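You operate a simulated robot arm through the tools that you are given. There is no shell and no other tool.

You are at the controls of a simulated robot arm. One attempt, no reset.

## Task
Reset the heater, post-heat the patch on the van door at 80 %, switch off and swing it clear.
Fine: one press on reset before the main switch; hold it over 90 C without scorching; main switch off; swing the head away from the van by a forearm, no more; column knob tight; the other patches stay.

The check looks at the end state, three seconds after you hand in, the way a careful person would. Anything else that was tipped, shoved, dropped, spilled or broken makes it a failure.

## Robot
A 6-joint arm with a two-finger gripper, fixed in place. Base frame: the origin is at the foot of the arm, x ahead of it, y to its left, z up. Readings come in m, degrees, newtons and seconds.
Its first joint turns from -166.0 to 166.0 degrees. Payload 3.43 kg.
Tool frame: the origin (TCP) lies between the finger pads and is the grasp point; the fingertips stand 0.02 m ahead of it; z points along the fingers, y is the line along which they close. The gripper opens to 0.19 m. The gripper's body begins 0.248 m behind the TCP.
Orientation is that of the tool frame in the base frame, as [roll, pitch, yaw] about the fixed x, y, z axes, in that order (R = Rz(yaw) Ry(pitch) Rx(roll)). With the fingers straight down and closing along the base's y, the tool's x points along the base's -x, its y along +y and its z along -z.

## Interface
- The arm moves only by the tool drive_tool. Its argument "increments" is a list that holds one entry, the list of rows, each a list of 7 numbers: the turn, a rotation vector about the base's x, y, z in units of 45 degrees (1.0 is 45 degrees), then the shift along the base's x, y, z in units of 150 mm (1.0 is 150 mm), then the gripper command, from -1 (shut) to 1 (fully open), values between in proportion. In form: [[[rx, ry, rz, dx, dy, dz, jaw], ...]]. A call has 1 to 20 rows; each row is the pose to reach, as a shift and turn from the pose commanded when the call began. A call with a number of a shift or a turn outside -1 to 1 is refused whole. A row lasts 0.2 s, in which the tool goes at most 0.05 m and 8.6 degrees; a call with a longer step from one row to the next is refused whole, and so is a gripper value outside its range. A pose out of reach is approached as far as the arm can. The call stops where the force on the tool passes 90 N (or 10 N more than at its start, if that is more) or the arm is blocked; 0.2 s more then pass. Each finger travels about 0.153 m/s and halts on what it meets, pressing with about 35 N; the grip force reading is that of the motor and also rises with nothing between the fingers. The clock runs only during rows and for 0.2 s after the last one: add rows that repeat a pose to give the fingers time. The reply holds the time, the measured pose of the TCP, the force on the tool along the base axes, the opening and the grip force, in the units named above and with some noise, with the torque about the TCP (base axes, N m) and any sound that the robot's microphone picked up, and new pictures: "show" is both (left out), scene, wrist or none.
- Cameras (640 x 400 px; columns grow to the right, rows downward): "scene" is fixed at [0.2204, 0.4969, 1.4795]; the picture's right is [-0.82, -0.57, 0.00], its down [-0.22, 0.32, -0.92] and it looks along [0.52, -0.76, -0.39] (base axes); focal length 310 px, centre (320, 200). "wrist" rides on the gripper at [0.07, -0.008, -0.288] in the tool frame; the picture's right is [0.12, 0.99, 0.00], its down [-0.96, 0.12, -0.25] and it looks along [-0.25, 0.03, 0.97] (tool axes); focal length 261 px, centre (320, 200). There is no depth. A picture from a camera that has moved, and an enlarged one, comes with that camera's place and axes in the base frame and with its lens.
- lift_body(by): slides the trunk up (or, below 0, down) by that many m; the arm rides with it, the base frame stays. It gives what a move gives, with no picture.
- enlarge(camera, box): a new picture of the part [left, top, right, bottom] of that camera's present view, enlarged. No time passes.
- finish_job(): hands the job in; it is judged then, once.

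Places have to be worked out from the pictures, the camera data and where the tool is seen. Open the gripper and draw the arm clear of the work before you hand the job in, unless the task says otherwise.

The tools are called after ">>>" by a JSON object that holds its "method" and its "body". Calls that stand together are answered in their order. drive_tool: Moves the arm, as the interface text tells. Its arguments: {"type":"object","properties":{"increments":{"type":"array"},"show":{"type":"string","enum":["both","scene","wrist","none"]}},"required":["increments"]} The other tools are called the same way: lift_body (by) slides the trunk up or down; enlarge (camera, box) takes an enlarged picture of a part of a camera's view; finish_job () hands the job in.

At the start:

```text
t: 0.0
eef_pos: [0.5882, -0.1336, 1.4147]
ee_rot: [-180.0, 0.0, 180.0]
force: [1.2, 0.1, 0.4]
torque: [0.03, -0.01, 0.04]
opening: 0.1898
gripper_force: 0.0
trunk travel left (down, up): [-0.225, 0.215]
```

scene: 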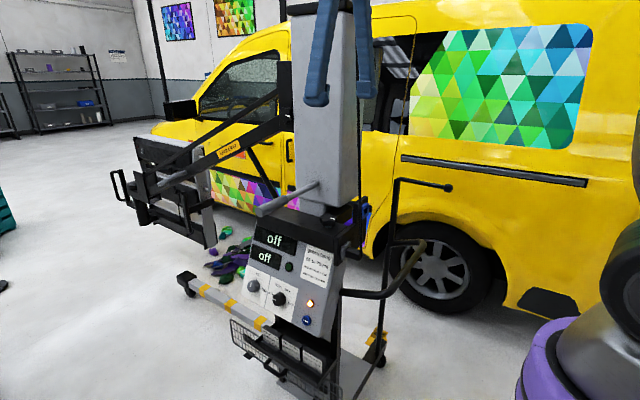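
wrist: 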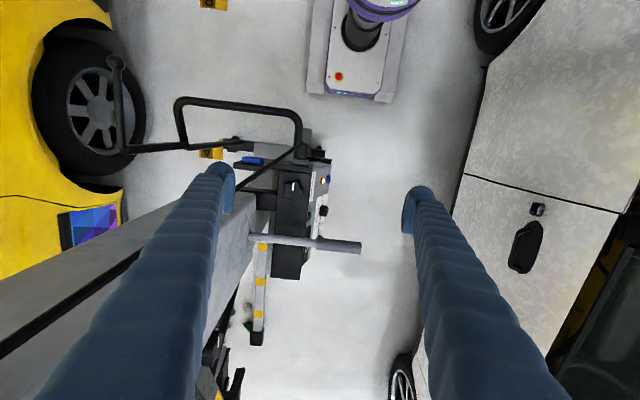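

I start by looking closely at the heater's control panel and the heater head in the scene view before any motion.

>>> {"method": "enlarge", "body": {"camera": "scene", "box": [220, 200, 380, 300]}}

>>> {"method": "enlarge", "body": {"camera": "scene", "box": [220, 260, 380, 360]}}

>>> {"method": "enlarge", "body": {"camera": "scene", "box": [100, 100, 340, 250]}}

>>> {"method": "enlarge", "body": {"camera": "wrist", "box": [160, 80, 400, 230]}}

>>> {"method": "enlarge", "body": {"camera": "wrist", "box": [180, 220, 420, 370]}}

```text
4.00 times, centred on (300, 250) of scene
camera zoom: at [0.2204, 0.4969, 1.4795], right [-0.82, -0.57, 0.0], down [-0.22, 0.32, -0.92], along [0.52, -0.76, -0.39], focal length 1239 px, centre (400, 0)
```

zoom: 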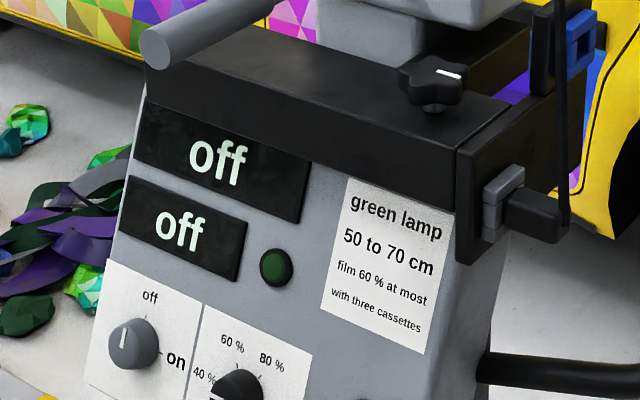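

```text
4.00 times, centred on (300, 310) of scene
camera zoom: at [0.2204, 0.4969, 1.4795], right [-0.82, -0.57, 0.0], down [-0.22, 0.32, -0.92], along [0.52, -0.76, -0.39], focal length 1239 px, centre (400, -240)
```

zoom: 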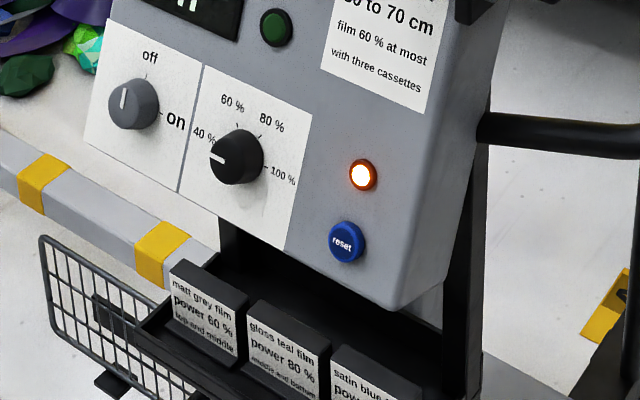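

```text
2.67 times, centred on (220, 175) of scene
camera zoom: at [0.2204, 0.4969, 1.4795], right [-0.82, -0.57, 0.0], down [-0.22, 0.32, -0.92], along [0.52, -0.76, -0.39], focal length 826 px, centre (587, 267)
```

zoom: 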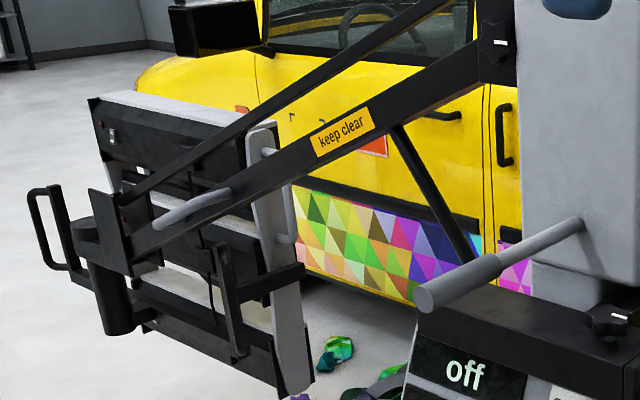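

```text
2.67 times, centred on (280, 155) of wrist
camera zoom: at [0.5189, -0.1415, 1.7021], right [-0.12, 0.99, 0.0], down [0.96, 0.12, 0.25], along [0.25, 0.03, -0.97], focal length 695 px, centre (427, 320)
```

zoom: 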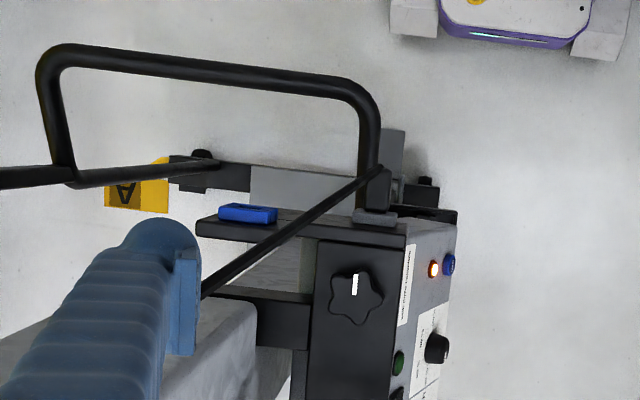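

```text
2.67 times, centred on (300, 295) of wrist
camera zoom: at [0.5189, -0.1415, 1.7021], right [-0.12, 0.99, 0.0], down [0.96, 0.12, 0.25], along [0.25, 0.03, -0.97], focal length 695 px, centre (373, -53)
```

zoom: 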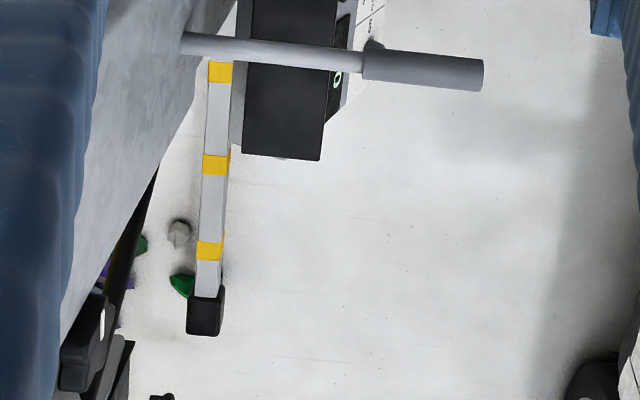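

The panel has a main switch (off), power dial, reset with an amber light, and cards hanging beneath. I zoom further to read the cards, the head's cassettes and the door patch.

>>> {"method": "enlarge", "body": {"camera": "scene", "box": [225, 310, 345, 385]}}

>>> {"method": "enlarge", "body": {"camera": "scene", "box": [260, 320, 340, 370]}}

>>> {"method": "enlarge", "body": {"camera": "scene", "box": [105, 130, 225, 205]}}

>>> {"method": "enlarge", "body": {"camera": "scene", "box": [105, 180, 225, 255]}}

>>> {"method": "enlarge", "body": {"camera": "scene", "box": [200, 120, 300, 215]}}

>>> {"method": "enlarge", "body": {"camera": "scene", "box": [290, 180, 460, 380]}}

>>> {"method": "enlarge", "body": {"camera": "scene", "box": [240, 0, 420, 120]}}

```text
5.33 times, centred on (285, 348) of scene
camera zoom: at [0.2204, 0.4969, 1.4795], right [-0.82, -0.57, 0.0], down [-0.22, 0.32, -0.92], along [0.52, -0.76, -0.39], focal length 1652 px, centre (507, -587)
```

zoom: 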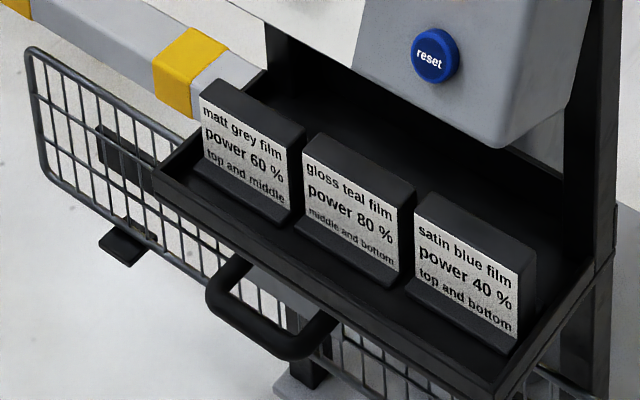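

```text
8.00 times, centred on (300, 345) of scene
camera zoom: at [0.2204, 0.4969, 1.4795], right [-0.82, -0.57, 0.0], down [-0.22, 0.32, -0.92], along [0.52, -0.76, -0.39], focal length 2479 px, centre (480, -960)
```

zoom: 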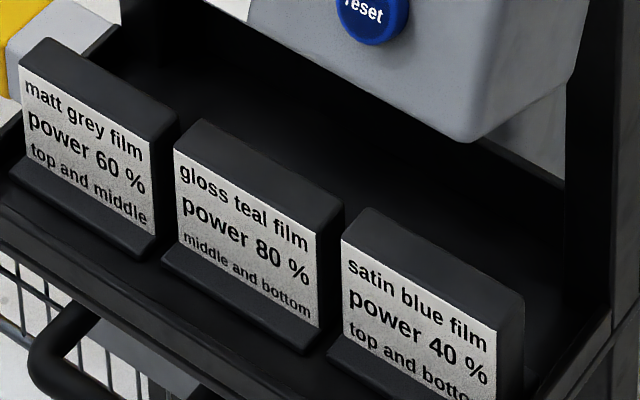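

```text
5.33 times, centred on (165, 168) of scene
camera zoom: at [0.2204, 0.4969, 1.4795], right [-0.82, -0.57, 0.0], down [-0.22, 0.32, -0.92], along [0.52, -0.76, -0.39], focal length 1652 px, centre (1147, 373)
```

zoom: 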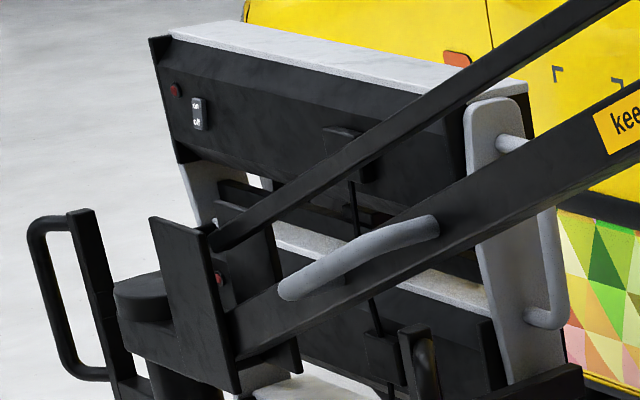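

```text
5.33 times, centred on (165, 218) of scene
camera zoom: at [0.2204, 0.4969, 1.4795], right [-0.82, -0.57, 0.0], down [-0.22, 0.32, -0.92], along [0.52, -0.76, -0.39], focal length 1652 px, centre (1147, 107)
```

zoom: 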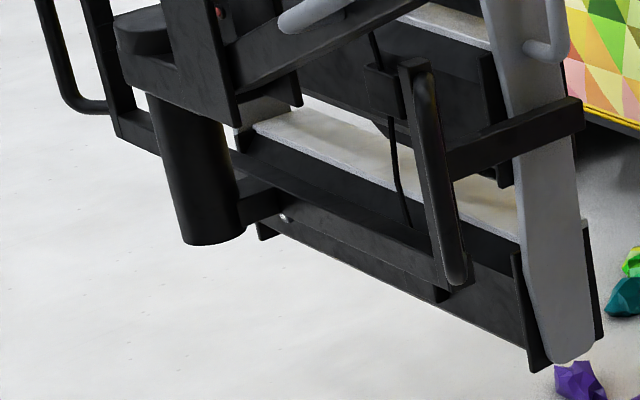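

```text
4.21 times, centred on (250, 168) of scene
camera zoom: at [0.2204, 0.4969, 1.4795], right [-0.82, -0.57, 0.0], down [-0.22, 0.32, -0.92], along [0.52, -0.76, -0.39], focal length 1305 px, centre (615, 337)
```

zoom: 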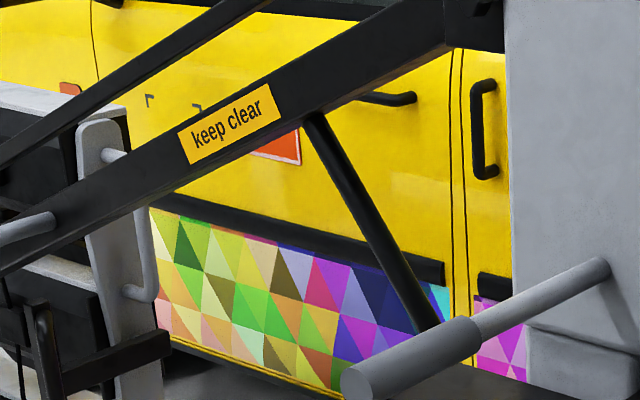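

```text
2.00 times, centred on (375, 280) of scene
camera zoom: at [0.2204, 0.4969, 1.4795], right [-0.82, -0.57, 0.0], down [-0.22, 0.32, -0.92], along [0.52, -0.76, -0.39], focal length 620 px, centre (210, 40)
```

zoom: 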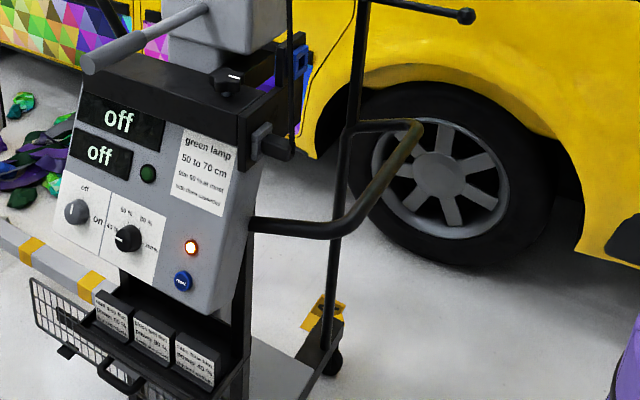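

```text
3.33 times, centred on (330, 60) of scene
camera zoom: at [0.2204, 0.4969, 1.4795], right [-0.82, -0.57, 0.0], down [-0.22, 0.32, -0.92], along [0.52, -0.76, -0.39], focal length 1033 px, centre (287, 667)
```

zoom: 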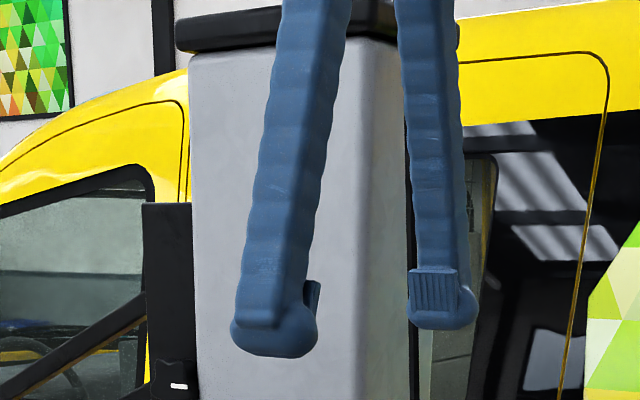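

From the two views I put the reset button near (0.68, -0.09, 0.75), power dial (0.79, -0.095, 0.78), main switch (0.91, -0.096, 0.78), column knob (0.66, -0.19, 1.07), tiller end (0.77, -0.02, 1.13). The cards say 80 % = gloss teal with middle and bottom cassettes; I move back from the column (+y) and tilt the tool toward the panel to get a better look.

>>> {"method": "drive_tool", "body": {"increments": [[[-0.16, 0, 0, 0, 0.17, 0, 1], [-0.33, 0, 0, 0, 0.33, 0, 1], [-0.5, 0, 0, 0, 0.5, 0, 1], [-0.66, 0, 0, 0, 0.67, 0, 1], [-0.83, 0, 0, 0, 0.83, 0, 1], [-1, 0, 0, 0, 1, 0, 1], [-1, 0, 0, 0, 1, 0, 1]]]}}

```text
t: 1.6
eef_pos: [0.5884, 0.0203, 1.4161]
ee_rot: [-134.9, 0.0, -180.0]
force: [0.0, 0.8, 0.1]
torque: [-0.09, -0.01, 0.02]
opening: 0.1899
gripper_force: 0.1
trunk travel left (down, up): [-0.225, 0.215]
camera wrist: at [0.5191, 0.2179, 1.6256], right [-0.12, 0.7, -0.7], down [0.96, 0.26, 0.09], along [0.25, -0.67, -0.7], focal length 261 px, centre (320, 200)
```

scene: 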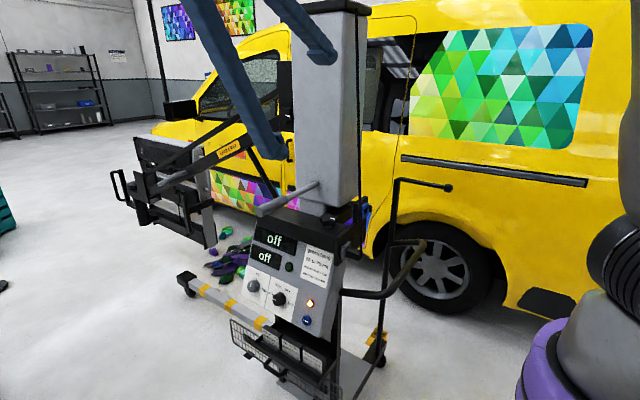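
wrist: 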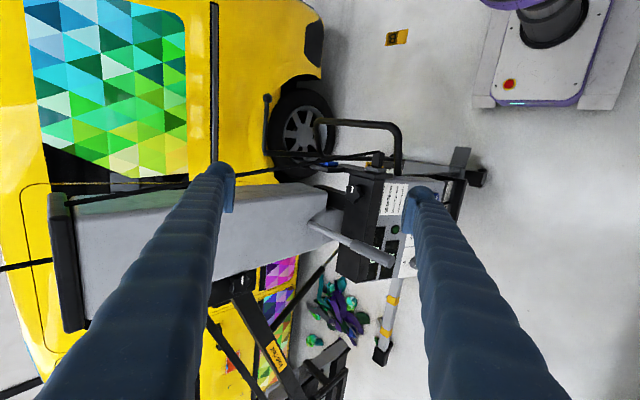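

The wrist camera now sees the console, the head's arm and the pile. I yaw toward +x to look at the heater head's back with its cassette switches.

>>> {"method": "drive_tool", "body": {"increments": [[[0, 0, 0.17, 0, 0.17, 0, 1], [0, 0, 0.34, 0, 0.34, 0, 1], [0, 0, 0.5, 0, 0.5, 0, 1], [0, 0, 0.67, 0, 0.67, 0, 1], [0, 0, 0.84, 0, 0.84, 0, 1], [0, 0, 1, 0, 1, 0, 1], [0, 0, 1, 0, 1, 0, 1]]]}}

```text
t: 3.2
eef_pos: [0.5898, 0.1675, 1.4161]
ee_rot: [-135.0, -0.1, -135.0]
force: [0.5, 1.0, -0.5]
torque: [-0.02, -0.04, -0.01]
opening: 0.1902
gripper_force: 0.0
trunk travel left (down, up): [-0.225, 0.215]
camera wrist: at [0.4011, 0.2572, 1.6236], right [-0.58, 0.41, -0.7], down [0.5, 0.86, 0.09], along [0.64, -0.3, -0.71], focal length 261 px, centre (320, 200)
```

scene: 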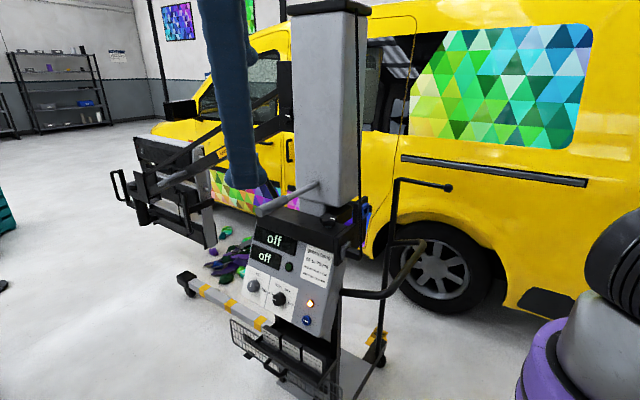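
wrist: 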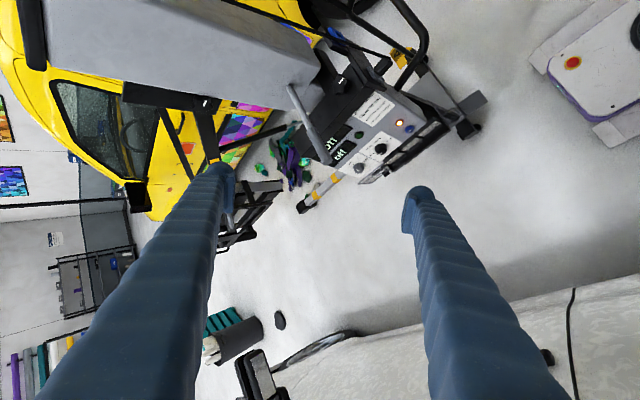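

The head is partly behind a finger; I zoom in on what is visible of the head, the knob on the bracket, and the van door.

>>> {"method": "enlarge", "body": {"camera": "wrist", "box": [190, 100, 430, 250]}}

>>> {"method": "enlarge", "body": {"camera": "wrist", "box": [120, 80, 280, 180]}}

>>> {"method": "enlarge", "body": {"camera": "wrist", "box": [290, 20, 450, 200]}}

>>> {"method": "enlarge", "body": {"camera": "scene", "box": [110, 130, 190, 180]}}

```text
2.67 times, centred on (310, 175) of wrist
camera zoom: at [0.4011, 0.2572, 1.6236], right [-0.58, 0.41, -0.7], down [0.5, 0.86, 0.09], along [0.64, -0.3, -0.71], focal length 695 px, centre (347, 267)
```

zoom: 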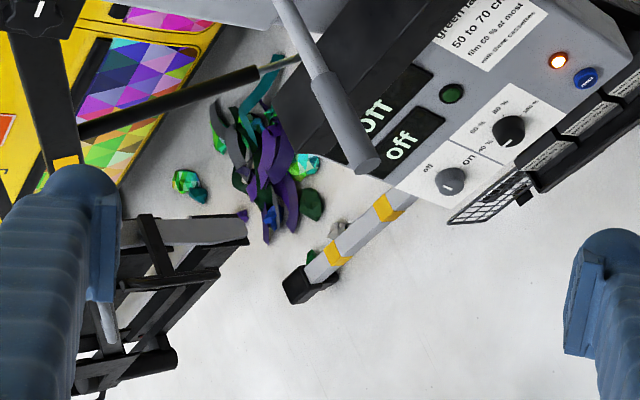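

```text
4.00 times, centred on (200, 130) of wrist
camera zoom: at [0.4011, 0.2572, 1.6236], right [-0.58, 0.41, -0.7], down [0.5, 0.86, 0.09], along [0.64, -0.3, -0.71], focal length 1043 px, centre (800, 480)
```

zoom: 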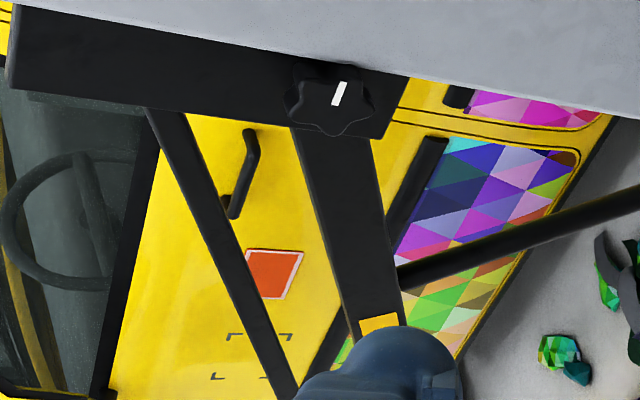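

```text
2.22 times, centred on (370, 110) of wrist
camera zoom: at [0.4011, 0.2572, 1.6236], right [-0.58, 0.41, -0.7], down [0.5, 0.86, 0.09], along [0.64, -0.3, -0.71], focal length 579 px, centre (209, 400)
```

zoom: 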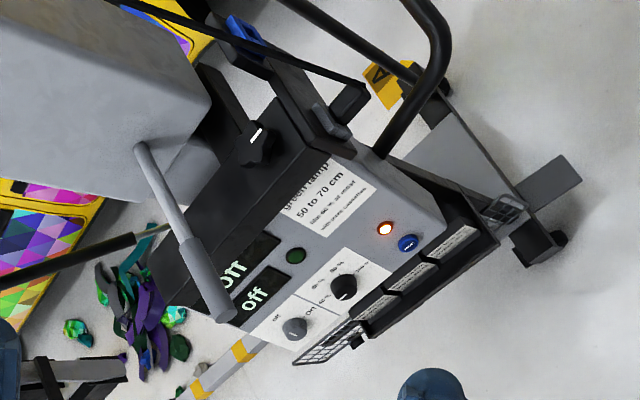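

```text
8.00 times, centred on (150, 155) of scene
camera zoom: at [0.2204, 0.4969, 1.4795], right [-0.82, -0.57, 0.0], down [-0.22, 0.32, -0.92], along [0.52, -0.76, -0.39], focal length 2479 px, centre (1680, 560)
```

zoom: 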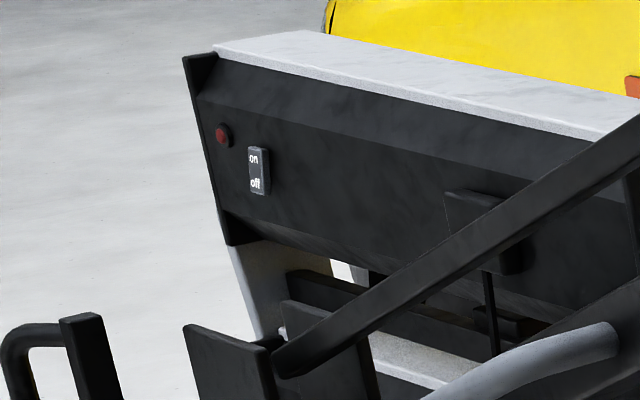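

The head is about 1.75 m ahead, well beyond the arm's reach, so cassette switches must be read, not operated, unless it can be swung. I tilt the camera up so the head and the door patch lie between the fingers.

>>> {"method": "drive_tool", "body": {"increments": [[[-0.07, -0.123, -0.01, 0.2, 0, 0.1, 1], [-0.14, -0.246, -0.02, 0.4, 0, 0.2, 1], [-0.206, -0.37, -0.03, 0.6, 0, 0.3, 1], [-0.206, -0.37, -0.03, 0.6, 0, 0.3, 1]]]}}

```text
t: 4.4
eef_pos: [0.6919, 0.1082, 1.4591]
ee_rot: [-116.7, 5.5, -140.6]
force: [1.4, 0.4, -0.2]
torque: [-0.12, 0.04, -0.2]
opening: 0.1899
gripper_force: 0.0
trunk travel left (down, up): [-0.225, 0.215]
stopped in row 4: the arm was blocked; the commanded pose is now the measured one
camera wrist: at [0.4681, 0.252, 1.588], right [-0.31, 0.32, -0.89], down [0.57, 0.82, 0.1], along [0.76, -0.48, -0.44], focal length 261 px, centre (320, 200)
```

scene: 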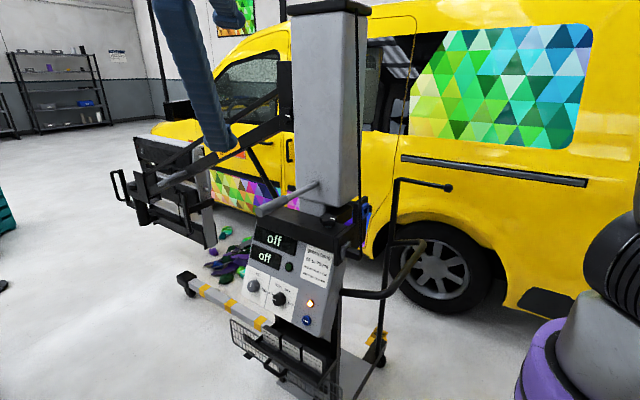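
wrist: 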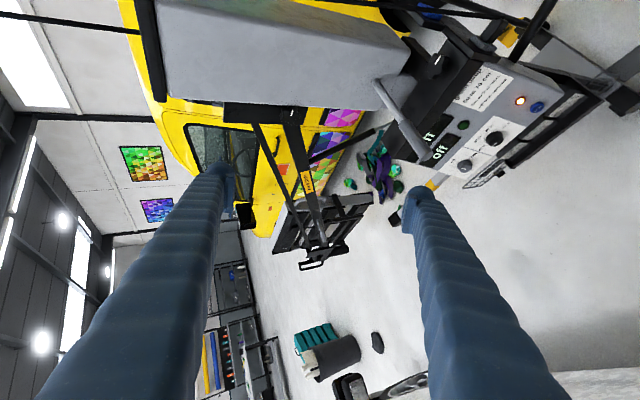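

The arm reports it was blocked with no contact force, so likely a joint limit; nothing appears touched. I zoom into the head and door now visible between the fingers.

>>> {"method": "enlarge", "body": {"camera": "wrist", "box": [230, 100, 390, 280]}}

>>> {"method": "enlarge", "body": {"camera": "wrist", "box": [255, 180, 375, 275]}}

>>> {"method": "enlarge", "body": {"camera": "wrist", "box": [240, 120, 340, 210]}}

>>> {"method": "enlarge", "body": {"camera": "wrist", "box": [370, 20, 570, 200]}}

```text
2.22 times, centred on (310, 190) of wrist
camera zoom: at [0.4681, 0.252, 1.588], right [-0.31, 0.32, -0.89], down [0.57, 0.82, 0.1], along [0.76, -0.48, -0.44], focal length 579 px, centre (342, 222)
```

zoom: 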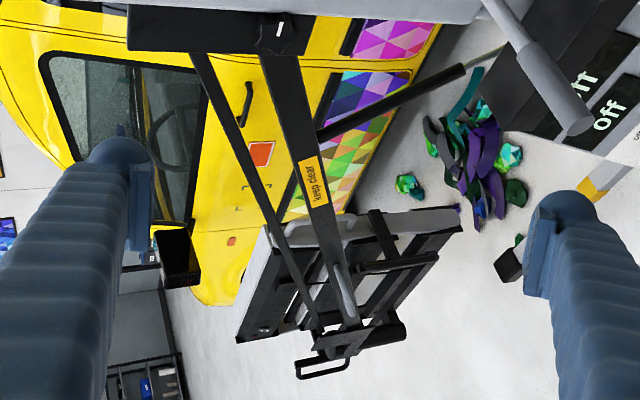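

```text
4.21 times, centred on (315, 228) of wrist
camera zoom: at [0.4681, 0.252, 1.588], right [-0.31, 0.32, -0.89], down [0.57, 0.82, 0.1], along [0.76, -0.48, -0.44], focal length 1098 px, centre (341, 84)
```

zoom: 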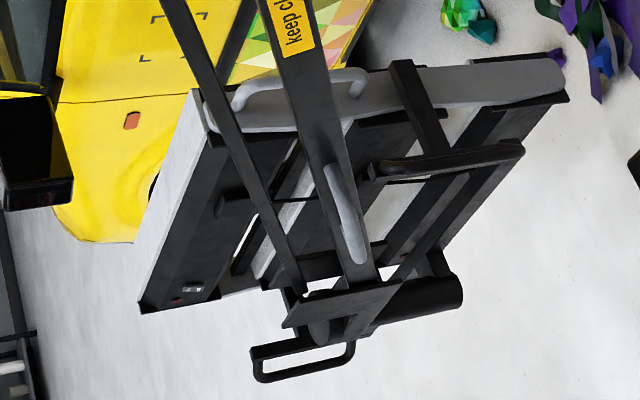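

```text
4.44 times, centred on (290, 165) of wrist
camera zoom: at [0.4681, 0.252, 1.588], right [-0.31, 0.32, -0.89], down [0.57, 0.82, 0.1], along [0.76, -0.48, -0.44], focal length 1158 px, centre (453, 356)
```

zoom: 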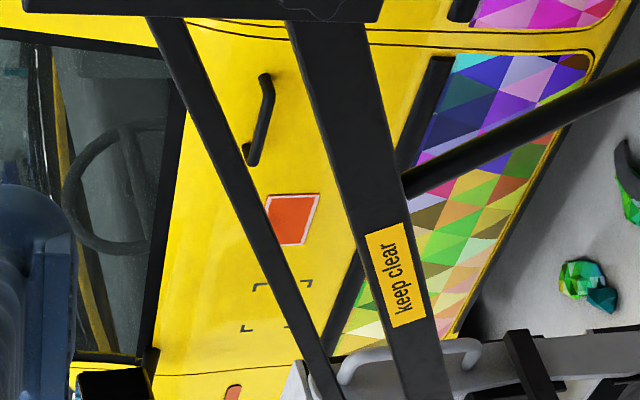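

```text
2.22 times, centred on (470, 110) of wrist
camera zoom: at [0.4681, 0.252, 1.588], right [-0.31, 0.32, -0.89], down [0.57, 0.82, 0.1], along [0.76, -0.48, -0.44], focal length 579 px, centre (-13, 400)
```

zoom: 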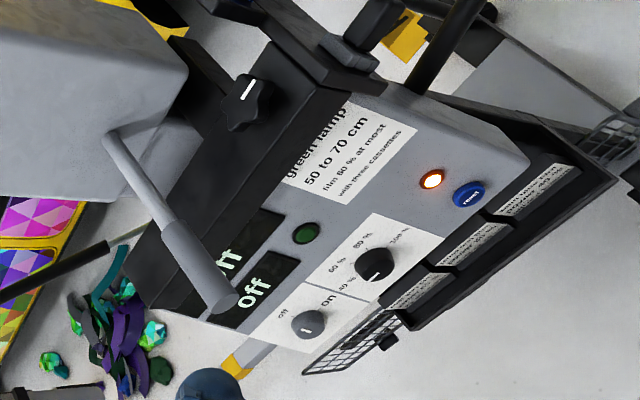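

Head's back lies about y=-0.54, x from 1.72 to 2.49, with the van side near y=-1.07. I zoom as far as possible on the rocker switches and LEDs of the cassettes.

>>> {"method": "enlarge", "body": {"camera": "scene", "box": [134, 142, 158, 157]}}

>>> {"method": "enlarge", "body": {"camera": "scene", "box": [134, 172, 174, 197]}}

>>> {"method": "enlarge", "body": {"camera": "wrist", "box": [266, 230, 306, 255]}}

>>> {"method": "enlarge", "body": {"camera": "wrist", "box": [274, 180, 354, 230]}}

```text
16.00 times, centred on (146, 150) of scene
camera zoom: at [0.2204, 0.4969, 1.4795], right [-0.82, -0.57, 0.0], down [-0.22, 0.32, -0.92], along [0.52, -0.76, -0.39], focal length 4958 px, centre (3104, 1008)
```

zoom: 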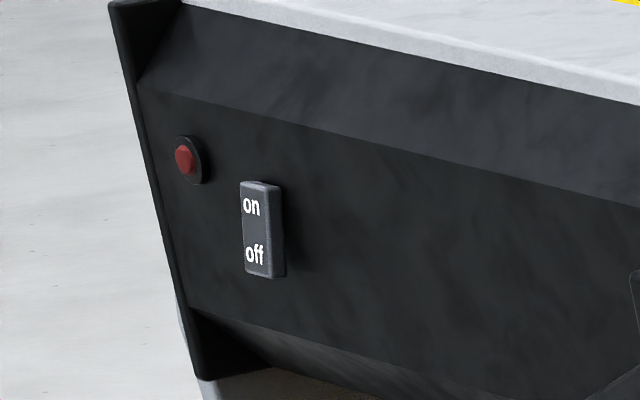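

```text
16.00 times, centred on (154, 184) of scene
camera zoom: at [0.2204, 0.4969, 1.4795], right [-0.82, -0.57, 0.0], down [-0.22, 0.32, -0.92], along [0.52, -0.76, -0.39], focal length 4958 px, centre (2976, 448)
```

zoom: 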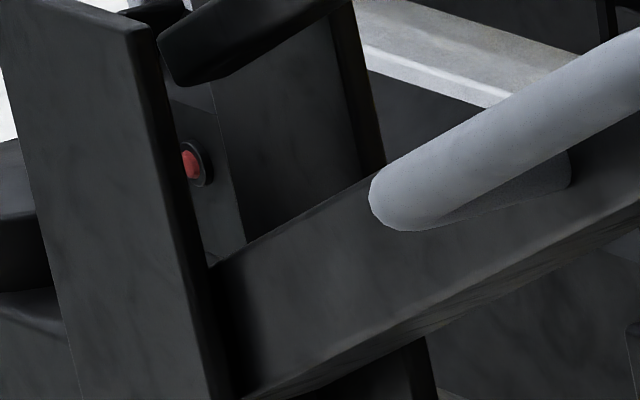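

```text
16.00 times, centred on (286, 242) of wrist
camera zoom: at [0.4681, 0.252, 1.588], right [-0.31, 0.32, -0.89], down [0.57, 0.82, 0.1], along [0.76, -0.48, -0.44], focal length 4170 px, centre (864, -480)
```

zoom: 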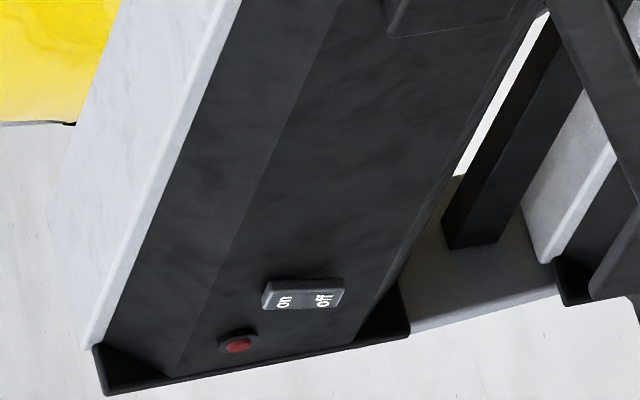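

```text
8.00 times, centred on (314, 205) of wrist
camera zoom: at [0.4681, 0.252, 1.588], right [-0.31, 0.32, -0.89], down [0.57, 0.82, 0.1], along [0.76, -0.48, -0.44], focal length 2085 px, centre (368, 160)
```

zoom: 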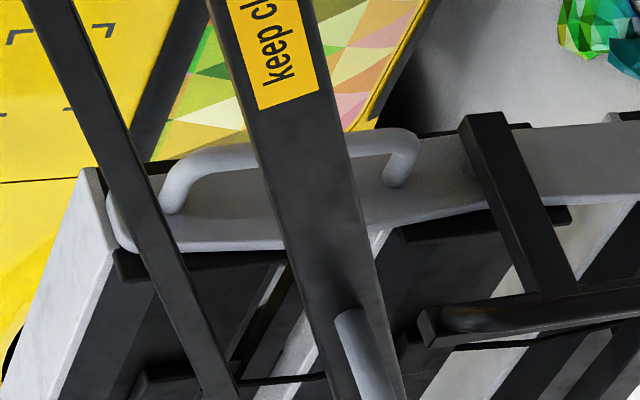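

The top rocker's geometry hints that it may be set "on", and the LEDs will show it once powered. Next I square the tool to the panel (pointing -y, 20° down) at a safe y and descend toward the console height.

>>> {"method": "drive_tool", "body": {"increments": [[[-0.031, 0.011, -0.147, 0, 0.15, -0.15, 1], [-0.062, 0.022, -0.294, 0, 0.3, -0.3, 1], [-0.092, 0.033, -0.44, 0, 0.45, -0.45, 1], [-0.123, 0.044, -0.587, 0, 0.6, -0.6, 1], [-0.154, 0.055, -0.734, 0, 0.75, -0.8, 1], [-0.185, 0.066, -0.881, -0.1, 0.9, -1, 1], [-0.185, 0.066, -0.881, -0.1, 0.9, -1, 1]]], "show": "wrist"}}

```text
t: 6.0
eef_pos: [0.6651, 0.2266, 1.2909]
ee_rot: [-110.6, 0.2, -178.2]
force: [0.1, 0.0, 0.3]
torque: [-0.02, 0.0, -0.02]
opening: 0.1897
gripper_force: 0.0
out of reach, approached as far as the arm can: row 6, 7
trunk travel left (down, up): [-0.225, 0.215]
camera wrist: at [0.5867, 0.4899, 1.3997], right [-0.13, 0.35, -0.93], down [0.95, 0.3, -0.02], along [0.27, -0.89, -0.37], focal length 261 px, centre (320, 200)
```

wrist: 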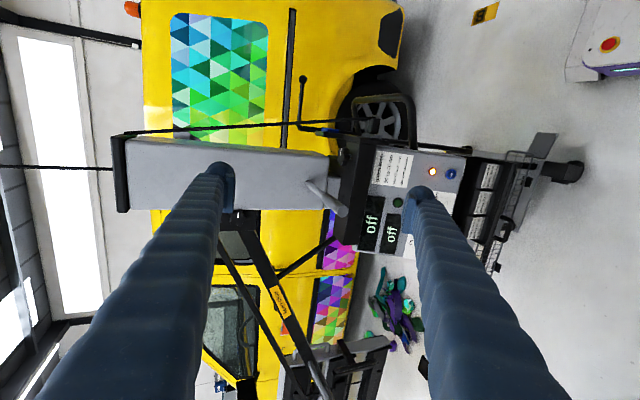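

That pose was at the edge of reach, so I come closer in y and lower. I close the jaws and descend in steps toward a stand-off in front of the reset button, staying at y>0.15 until below the tiller.

>>> {"method": "drive_tool", "body": {"increments": [[[0, 0, 0, 0, -0.2, -0.25, -1], [0, 0, 0, 0, -0.4, -0.5, -1], [0, 0, 0, 0, -0.6, -0.75, -1], [0, 0, 0, 0, -0.6, -1, -1], [0, 0, 0, 0, -0.6, -1, -1]]], "show": "wrist"}}

>>> {"method": "drive_tool", "body": {"increments": [[[0, 0, 0, 0, 0, -0.25, -1], [0, 0, 0, 0, 0, -0.5, -1], [0, 0, 0, 0, 0, -0.75, -1], [0, 0, 0, 0, 0, -1, -1], [0, 0, 0, 0, 0, -1, -1]]], "show": "both"}}

```text
t: 7.2
eef_pos: [0.6703, 0.1327, 1.1384]
ee_rot: [-110.0, -0.3, -179.2]
force: [-0.3, 0.9, 0.0]
torque: [-0.02, -0.03, -0.01]
opening: 0.0
gripper_force: 34.3
trunk travel left (down, up): [-0.225, 0.215]
camera wrist: at [0.5972, 0.3992, 1.2448], right [-0.13, 0.34, -0.93], down [0.96, 0.28, -0.03], along [0.26, -0.9, -0.36], focal length 261 px, centre (320, 200)
```

wrist: 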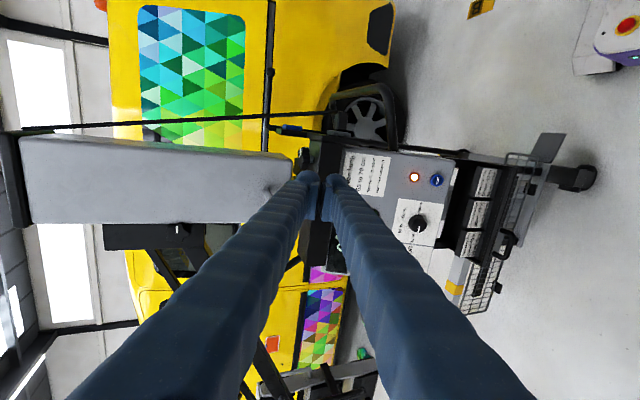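

```text
t: 8.4
eef_pos: [0.6648, 0.1315, 0.9879]
ee_rot: [-110.0, -0.2, -179.3]
force: [0.8, -0.6, -0.4]
torque: [-0.05, -0.01, -0.03]
opening: 0.0002
gripper_force: 34.1
trunk travel left (down, up): [-0.225, 0.215]
camera wrist: at [0.593, 0.3976, 1.0938], right [-0.13, 0.34, -0.93], down [0.96, 0.28, -0.03], along [0.26, -0.9, -0.36], focal length 261 px, centre (320, 200)
```

scene: 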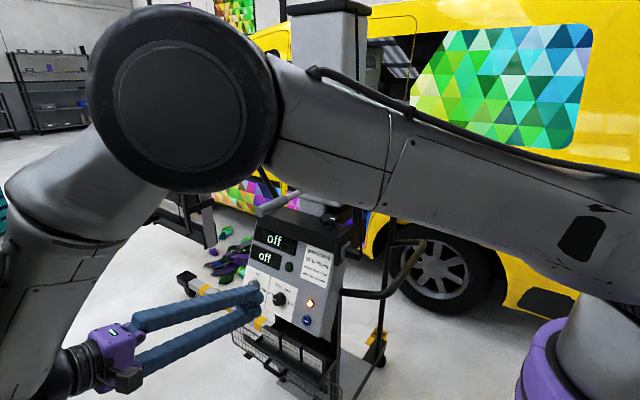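
wrist: 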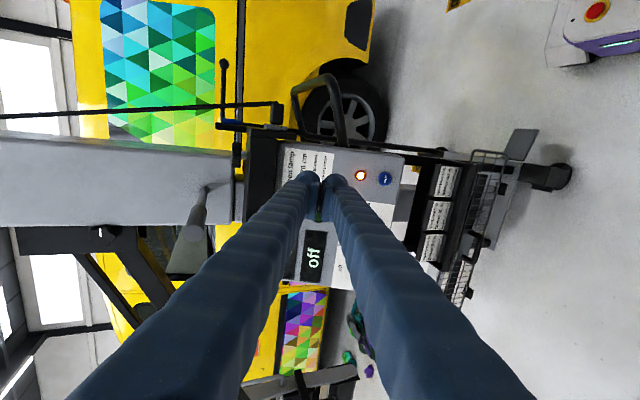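

Tool is square to the panel with jaws shut. I go to a stand-off in front of the reset button and check its position in the wrist view.

>>> {"method": "drive_tool", "body": {"increments": [[[0, 0, 0, 0.02, -0.1, -0.25, -1], [0, 0, 0, 0.04, -0.2, -0.5, -1], [0, 0, 0, 0.06, -0.3, -0.75, -1], [0, 0, 0, 0.075, -0.4, -1, -1], [0, 0, 0, 0.075, -0.4, -1, -1]]], "show": "both"}}

```text
t: 9.6
eef_pos: [0.6788, 0.073, 0.8387]
ee_rot: [-110.0, -0.2, -179.3]
force: [0.3, 0.4, -0.3]
torque: [0.03, -0.02, -0.02]
opening: 0.0001
gripper_force: 34.0
trunk travel left (down, up): [-0.225, 0.215]
camera wrist: at [0.6067, 0.3398, 0.9451], right [-0.13, 0.34, -0.93], down [0.96, 0.28, -0.03], along [0.26, -0.9, -0.36], focal length 261 px, centre (320, 200)
```

scene: 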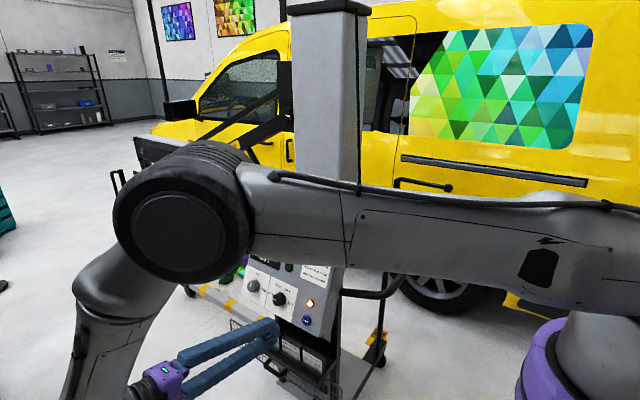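
wrist: 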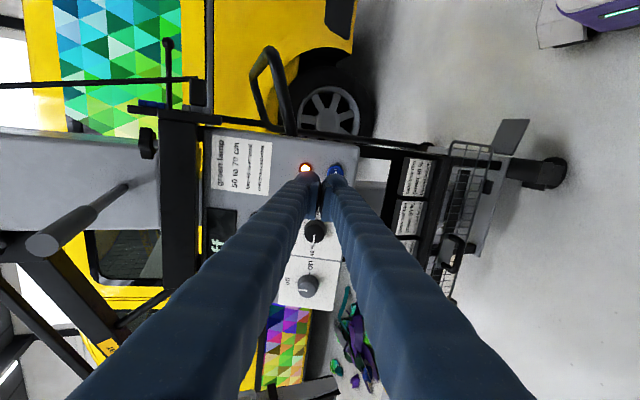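

The ray through the reset button confirms it at about (0.672, -0.091, 0.754). I align the closed fingertips on its axis, about 5 cm off.

>>> {"method": "drive_tool", "body": {"increments": [[[0, 0, -0.015, -0.02, -0.2, -0.15, -1], [0, 0, -0.015, -0.04, -0.4, -0.28, -1], [0, 0, -0.015, -0.04, -0.62, -0.387, -1], [0, 0, -0.015, -0.04, -0.62, -0.387, -1]]], "show": "wrist"}}

```text
t: 10.6
eef_pos: [0.6738, -0.0199, 0.7811]
ee_rot: [-110.1, -0.2, -180.0]
force: [0.0, -0.6, -0.1]
torque: [0.03, 0.01, -0.02]
opening: 0.0001
gripper_force: 34.6
trunk travel left (down, up): [-0.225, 0.215]
camera wrist: at [0.6046, 0.2479, 0.8873], right [-0.12, 0.34, -0.93], down [0.96, 0.27, -0.03], along [0.24, -0.9, -0.36], focal length 261 px, centre (320, 200)
```

wrist: 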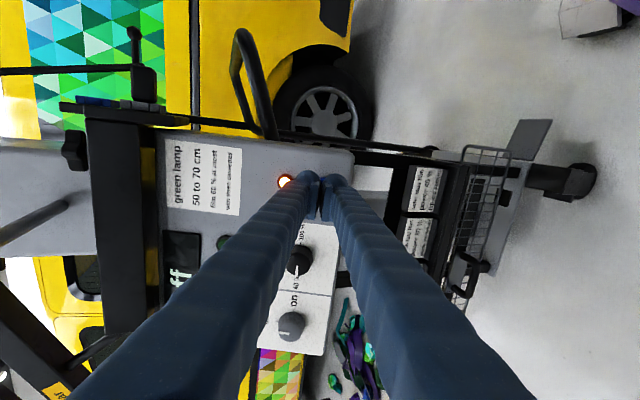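

>>> {"method": "enlarge", "body": {"camera": "wrist", "box": [256, 140, 384, 220]}}

>>> {"method": "enlarge", "body": {"camera": "scene", "box": [240, 280, 368, 360]}}

```text
5.00 times, centred on (320, 180) of wrist
camera zoom: at [0.6046, 0.2479, 0.8873], right [-0.12, 0.34, -0.93], down [0.96, 0.27, -0.03], along [0.24, -0.9, -0.36], focal length 1303 px, centre (320, 300)
```

zoom: 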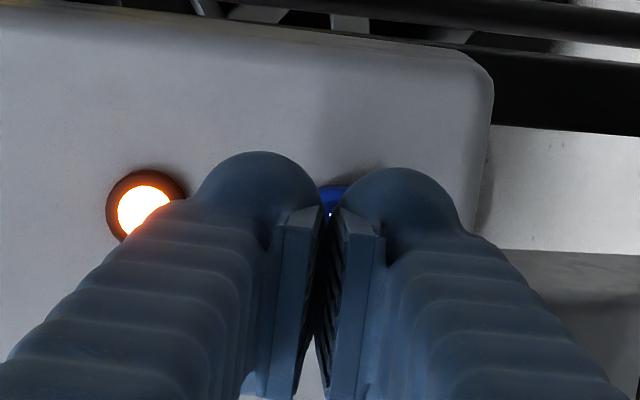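

```text
5.00 times, centred on (304, 320) of scene
camera zoom: at [0.2204, 0.4969, 1.4795], right [-0.82, -0.57, 0.0], down [-0.22, 0.32, -0.92], along [0.52, -0.76, -0.39], focal length 1549 px, centre (400, -400)
```

zoom: 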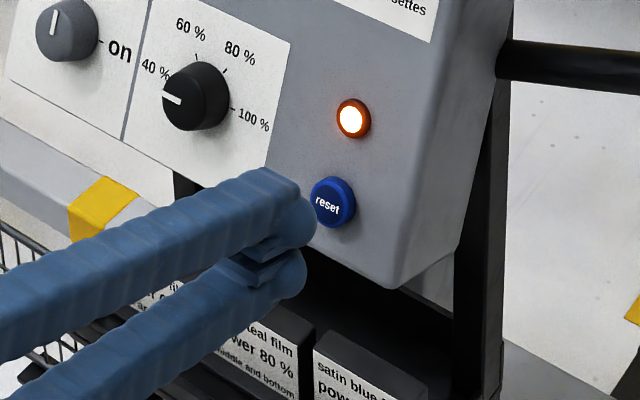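

The tips are two rounded knobs with a small gap, so I shift about 1 cm down so the upper fingertip covers the button, then advance 45 mm along the panel normal, stopping just short of contact.

>>> {"method": "drive_tool", "body": {"increments": [[[0, 0, 0, -0.012, 0.023, -0.063, -1], [0, 0, 0, -0.012, -0.1, -0.108, -1], [0, 0, 0, -0.012, -0.2, -0.144, -1], [0, 0, 0, -0.012, -0.259, -0.165, -1], [0, 0, 0, -0.012, -0.259, -0.165, -1]]], "show": "both"}}

```text
t: 11.8
eef_pos: [0.6701, -0.0585, 0.7547]
ee_rot: [-110.1, -0.2, 180.0]
force: [-0.3, -0.1, -0.2]
torque: [0.0, -0.03, 0.0]
opening: 0.0001
gripper_force: 34.1
trunk travel left (down, up): [-0.225, 0.215]
camera wrist: at [0.6019, 0.2091, 0.8612], right [-0.12, 0.34, -0.93], down [0.96, 0.27, -0.03], along [0.24, -0.9, -0.36], focal length 261 px, centre (320, 200)
```

scene: 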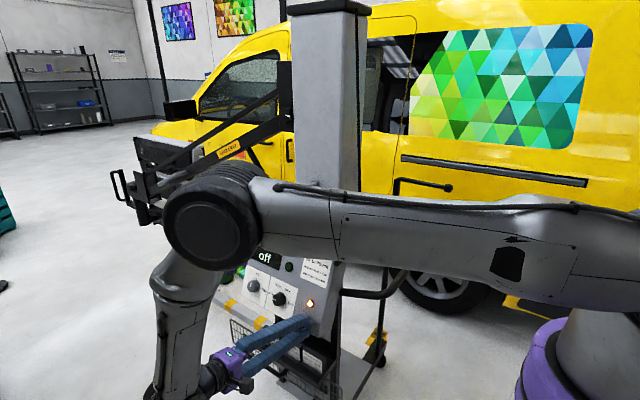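
wrist: 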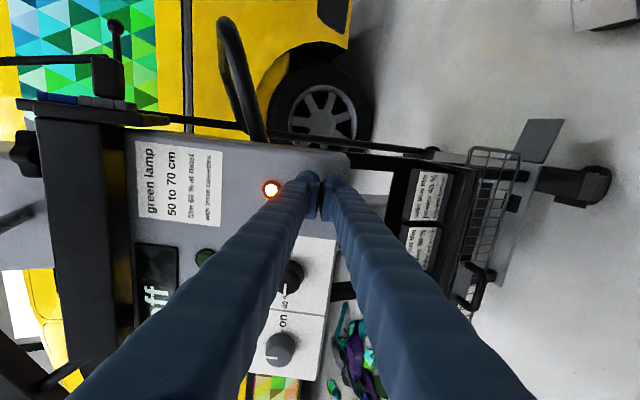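

>>> {"method": "enlarge", "body": {"camera": "scene", "box": [264, 285, 344, 335]}}

>>> {"method": "enlarge", "body": {"camera": "wrist", "box": [256, 140, 384, 220]}}

```text
8.00 times, centred on (304, 310) of scene
camera zoom: at [0.2204, 0.4969, 1.4795], right [-0.82, -0.57, 0.0], down [-0.22, 0.32, -0.92], along [0.52, -0.76, -0.39], focal length 2479 px, centre (448, -680)
```

zoom: 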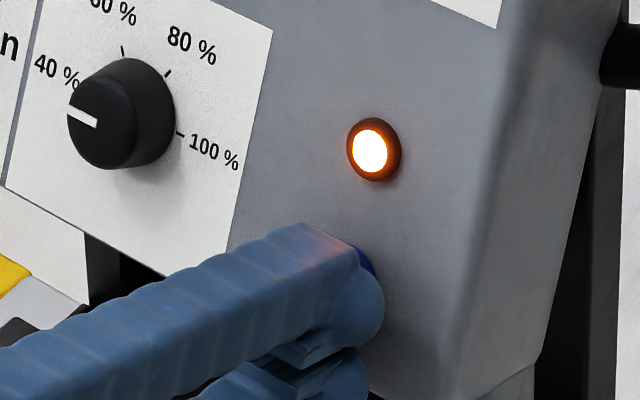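

```text
5.00 times, centred on (320, 180) of wrist
camera zoom: at [0.6019, 0.2091, 0.8612], right [-0.12, 0.34, -0.93], down [0.96, 0.27, -0.03], along [0.24, -0.9, -0.36], focal length 1303 px, centre (320, 300)
```

zoom: 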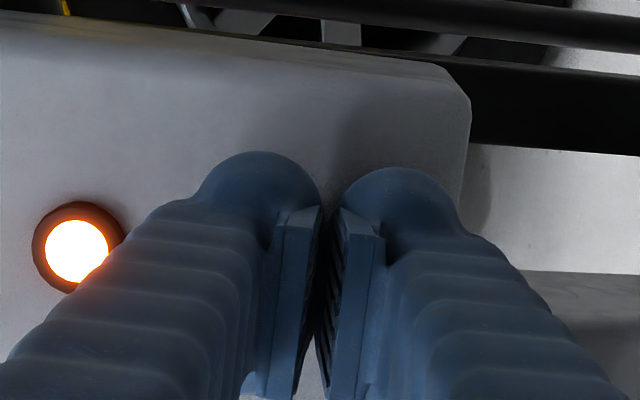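

The upper fingertip sits over the reset button, a sliver of blue visible at its edge. I advance slowly in 2–3 mm steps and watch the force.

>>> {"method": "drive_tool", "body": {"increments": [[[0, 0, 0, 0, -0.0167, -0.006, -1], [0, 0, 0, 0, -0.0333, -0.012, -1], [0, 0, 0, 0, -0.05, -0.018, -1], [0, 0, 0, 0, -0.05, -0.018, -1]]], "show": "none"}}

```text
t: 12.8
eef_pos: [0.6729, -0.0652, 0.7537]
ee_rot: [-110.0, -0.2, -180.0]
force: [-0.3, -0.2, -0.4]
torque: [-0.01, -0.04, 0.0]
opening: 0.0001
gripper_force: 34.2
trunk travel left (down, up): [-0.225, 0.215]
```

No contact yet; I continue a few more millimetres.

>>> {"method": "drive_tool", "body": {"increments": [[[0, 0, 0, 0, -0.0125, -0.0045, -1], [0, 0, 0, 0, -0.025, -0.009, -1], [0, 0, 0, 0, -0.0375, -0.0135, -1], [0, 0, 0, 0, -0.0375, -0.0135, -1]]], "show": "none"}}

```text
t: 13.8
eef_pos: [0.6715, -0.0719, 0.7511]
ee_rot: [-110.0, -0.2, -180.0]
force: [1.3, 4.1, 2.0]
torque: [-0.07, -0.04, 0.04]
opening: 0.006
gripper_force: 34.6
trunk travel left (down, up): [-0.225, 0.215]
heard: click
```

A click with about 4 N on the tool: the button registered. I withdraw straight back along the normal and check the amber light.

>>> {"method": "drive_tool", "body": {"increments": [[[0, 0, 0, 0, 0.1, 0.036, -1], [0, 0, 0, 0, 0.3, 0.11, -1], [0, 0, 0, 0, 0.6, 0.22, -1], [0, 0, 0, 0, 0.8, 0.29, -1], [0, 0, 0, 0, 0.8, 0.29, -1]]], "show": "both"}}

>>> {"method": "enlarge", "body": {"camera": "wrist", "box": [160, 120, 400, 370]}}

>>> {"method": "enlarge", "body": {"camera": "scene", "box": [240, 240, 368, 320]}}

```text
t: 15.0
eef_pos: [0.6722, 0.0506, 0.7923]
ee_rot: [-109.9, -0.1, -180.0]
force: [-0.8, -0.2, -0.1]
torque: [-0.06, -0.01, 0.01]
opening: 0.0001
gripper_force: 33.8
trunk travel left (down, up): [-0.225, 0.215]
camera wrist: at [0.6023, 0.3171, 0.899], right [-0.12, 0.34, -0.93], down [0.96, 0.27, -0.03], along [0.24, -0.9, -0.36], focal length 261 px, centre (320, 200)
```

scene: 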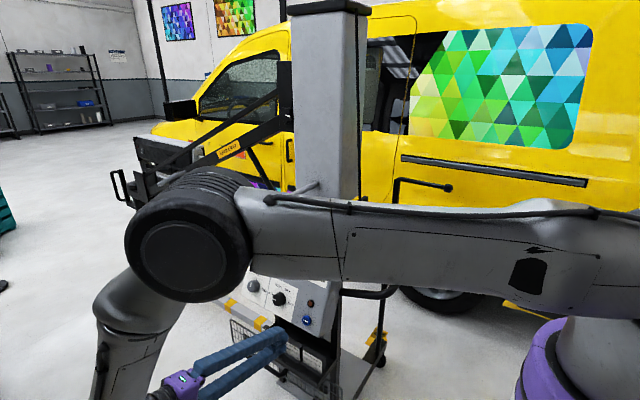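
wrist: 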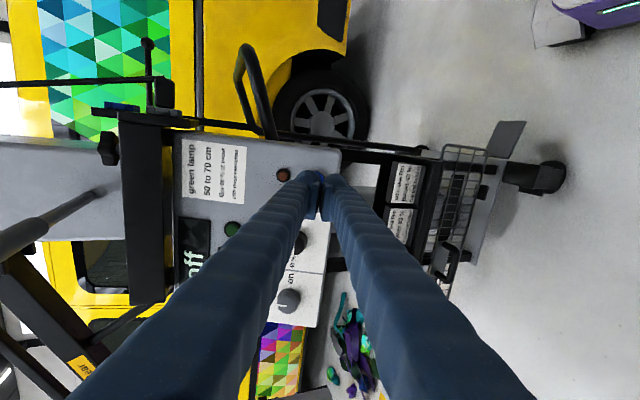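

```text
1.60 times, centred on (280, 245) of wrist
camera zoom: at [0.6023, 0.3171, 0.899], right [-0.12, 0.34, -0.93], down [0.96, 0.27, -0.03], along [0.24, -0.9, -0.36], focal length 417 px, centre (384, 128)
```

zoom: 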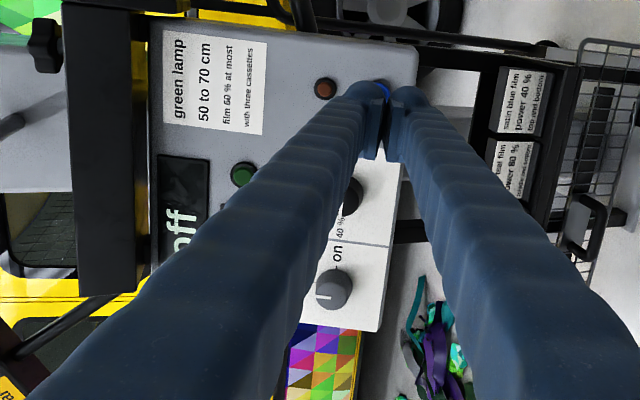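

```text
5.00 times, centred on (304, 280) of scene
camera zoom: at [0.2204, 0.4969, 1.4795], right [-0.82, -0.57, 0.0], down [-0.22, 0.32, -0.92], along [0.52, -0.76, -0.39], focal length 1549 px, centre (400, -200)
```

zoom: 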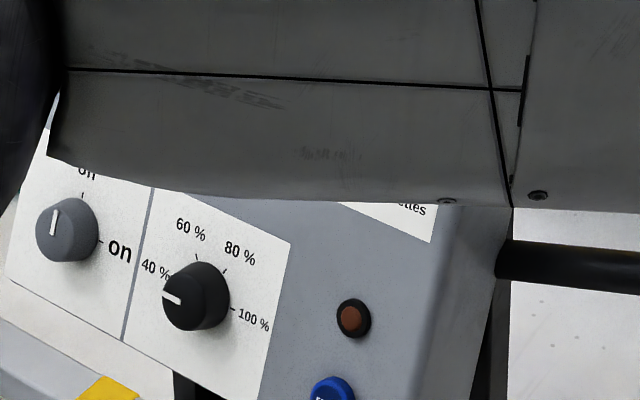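

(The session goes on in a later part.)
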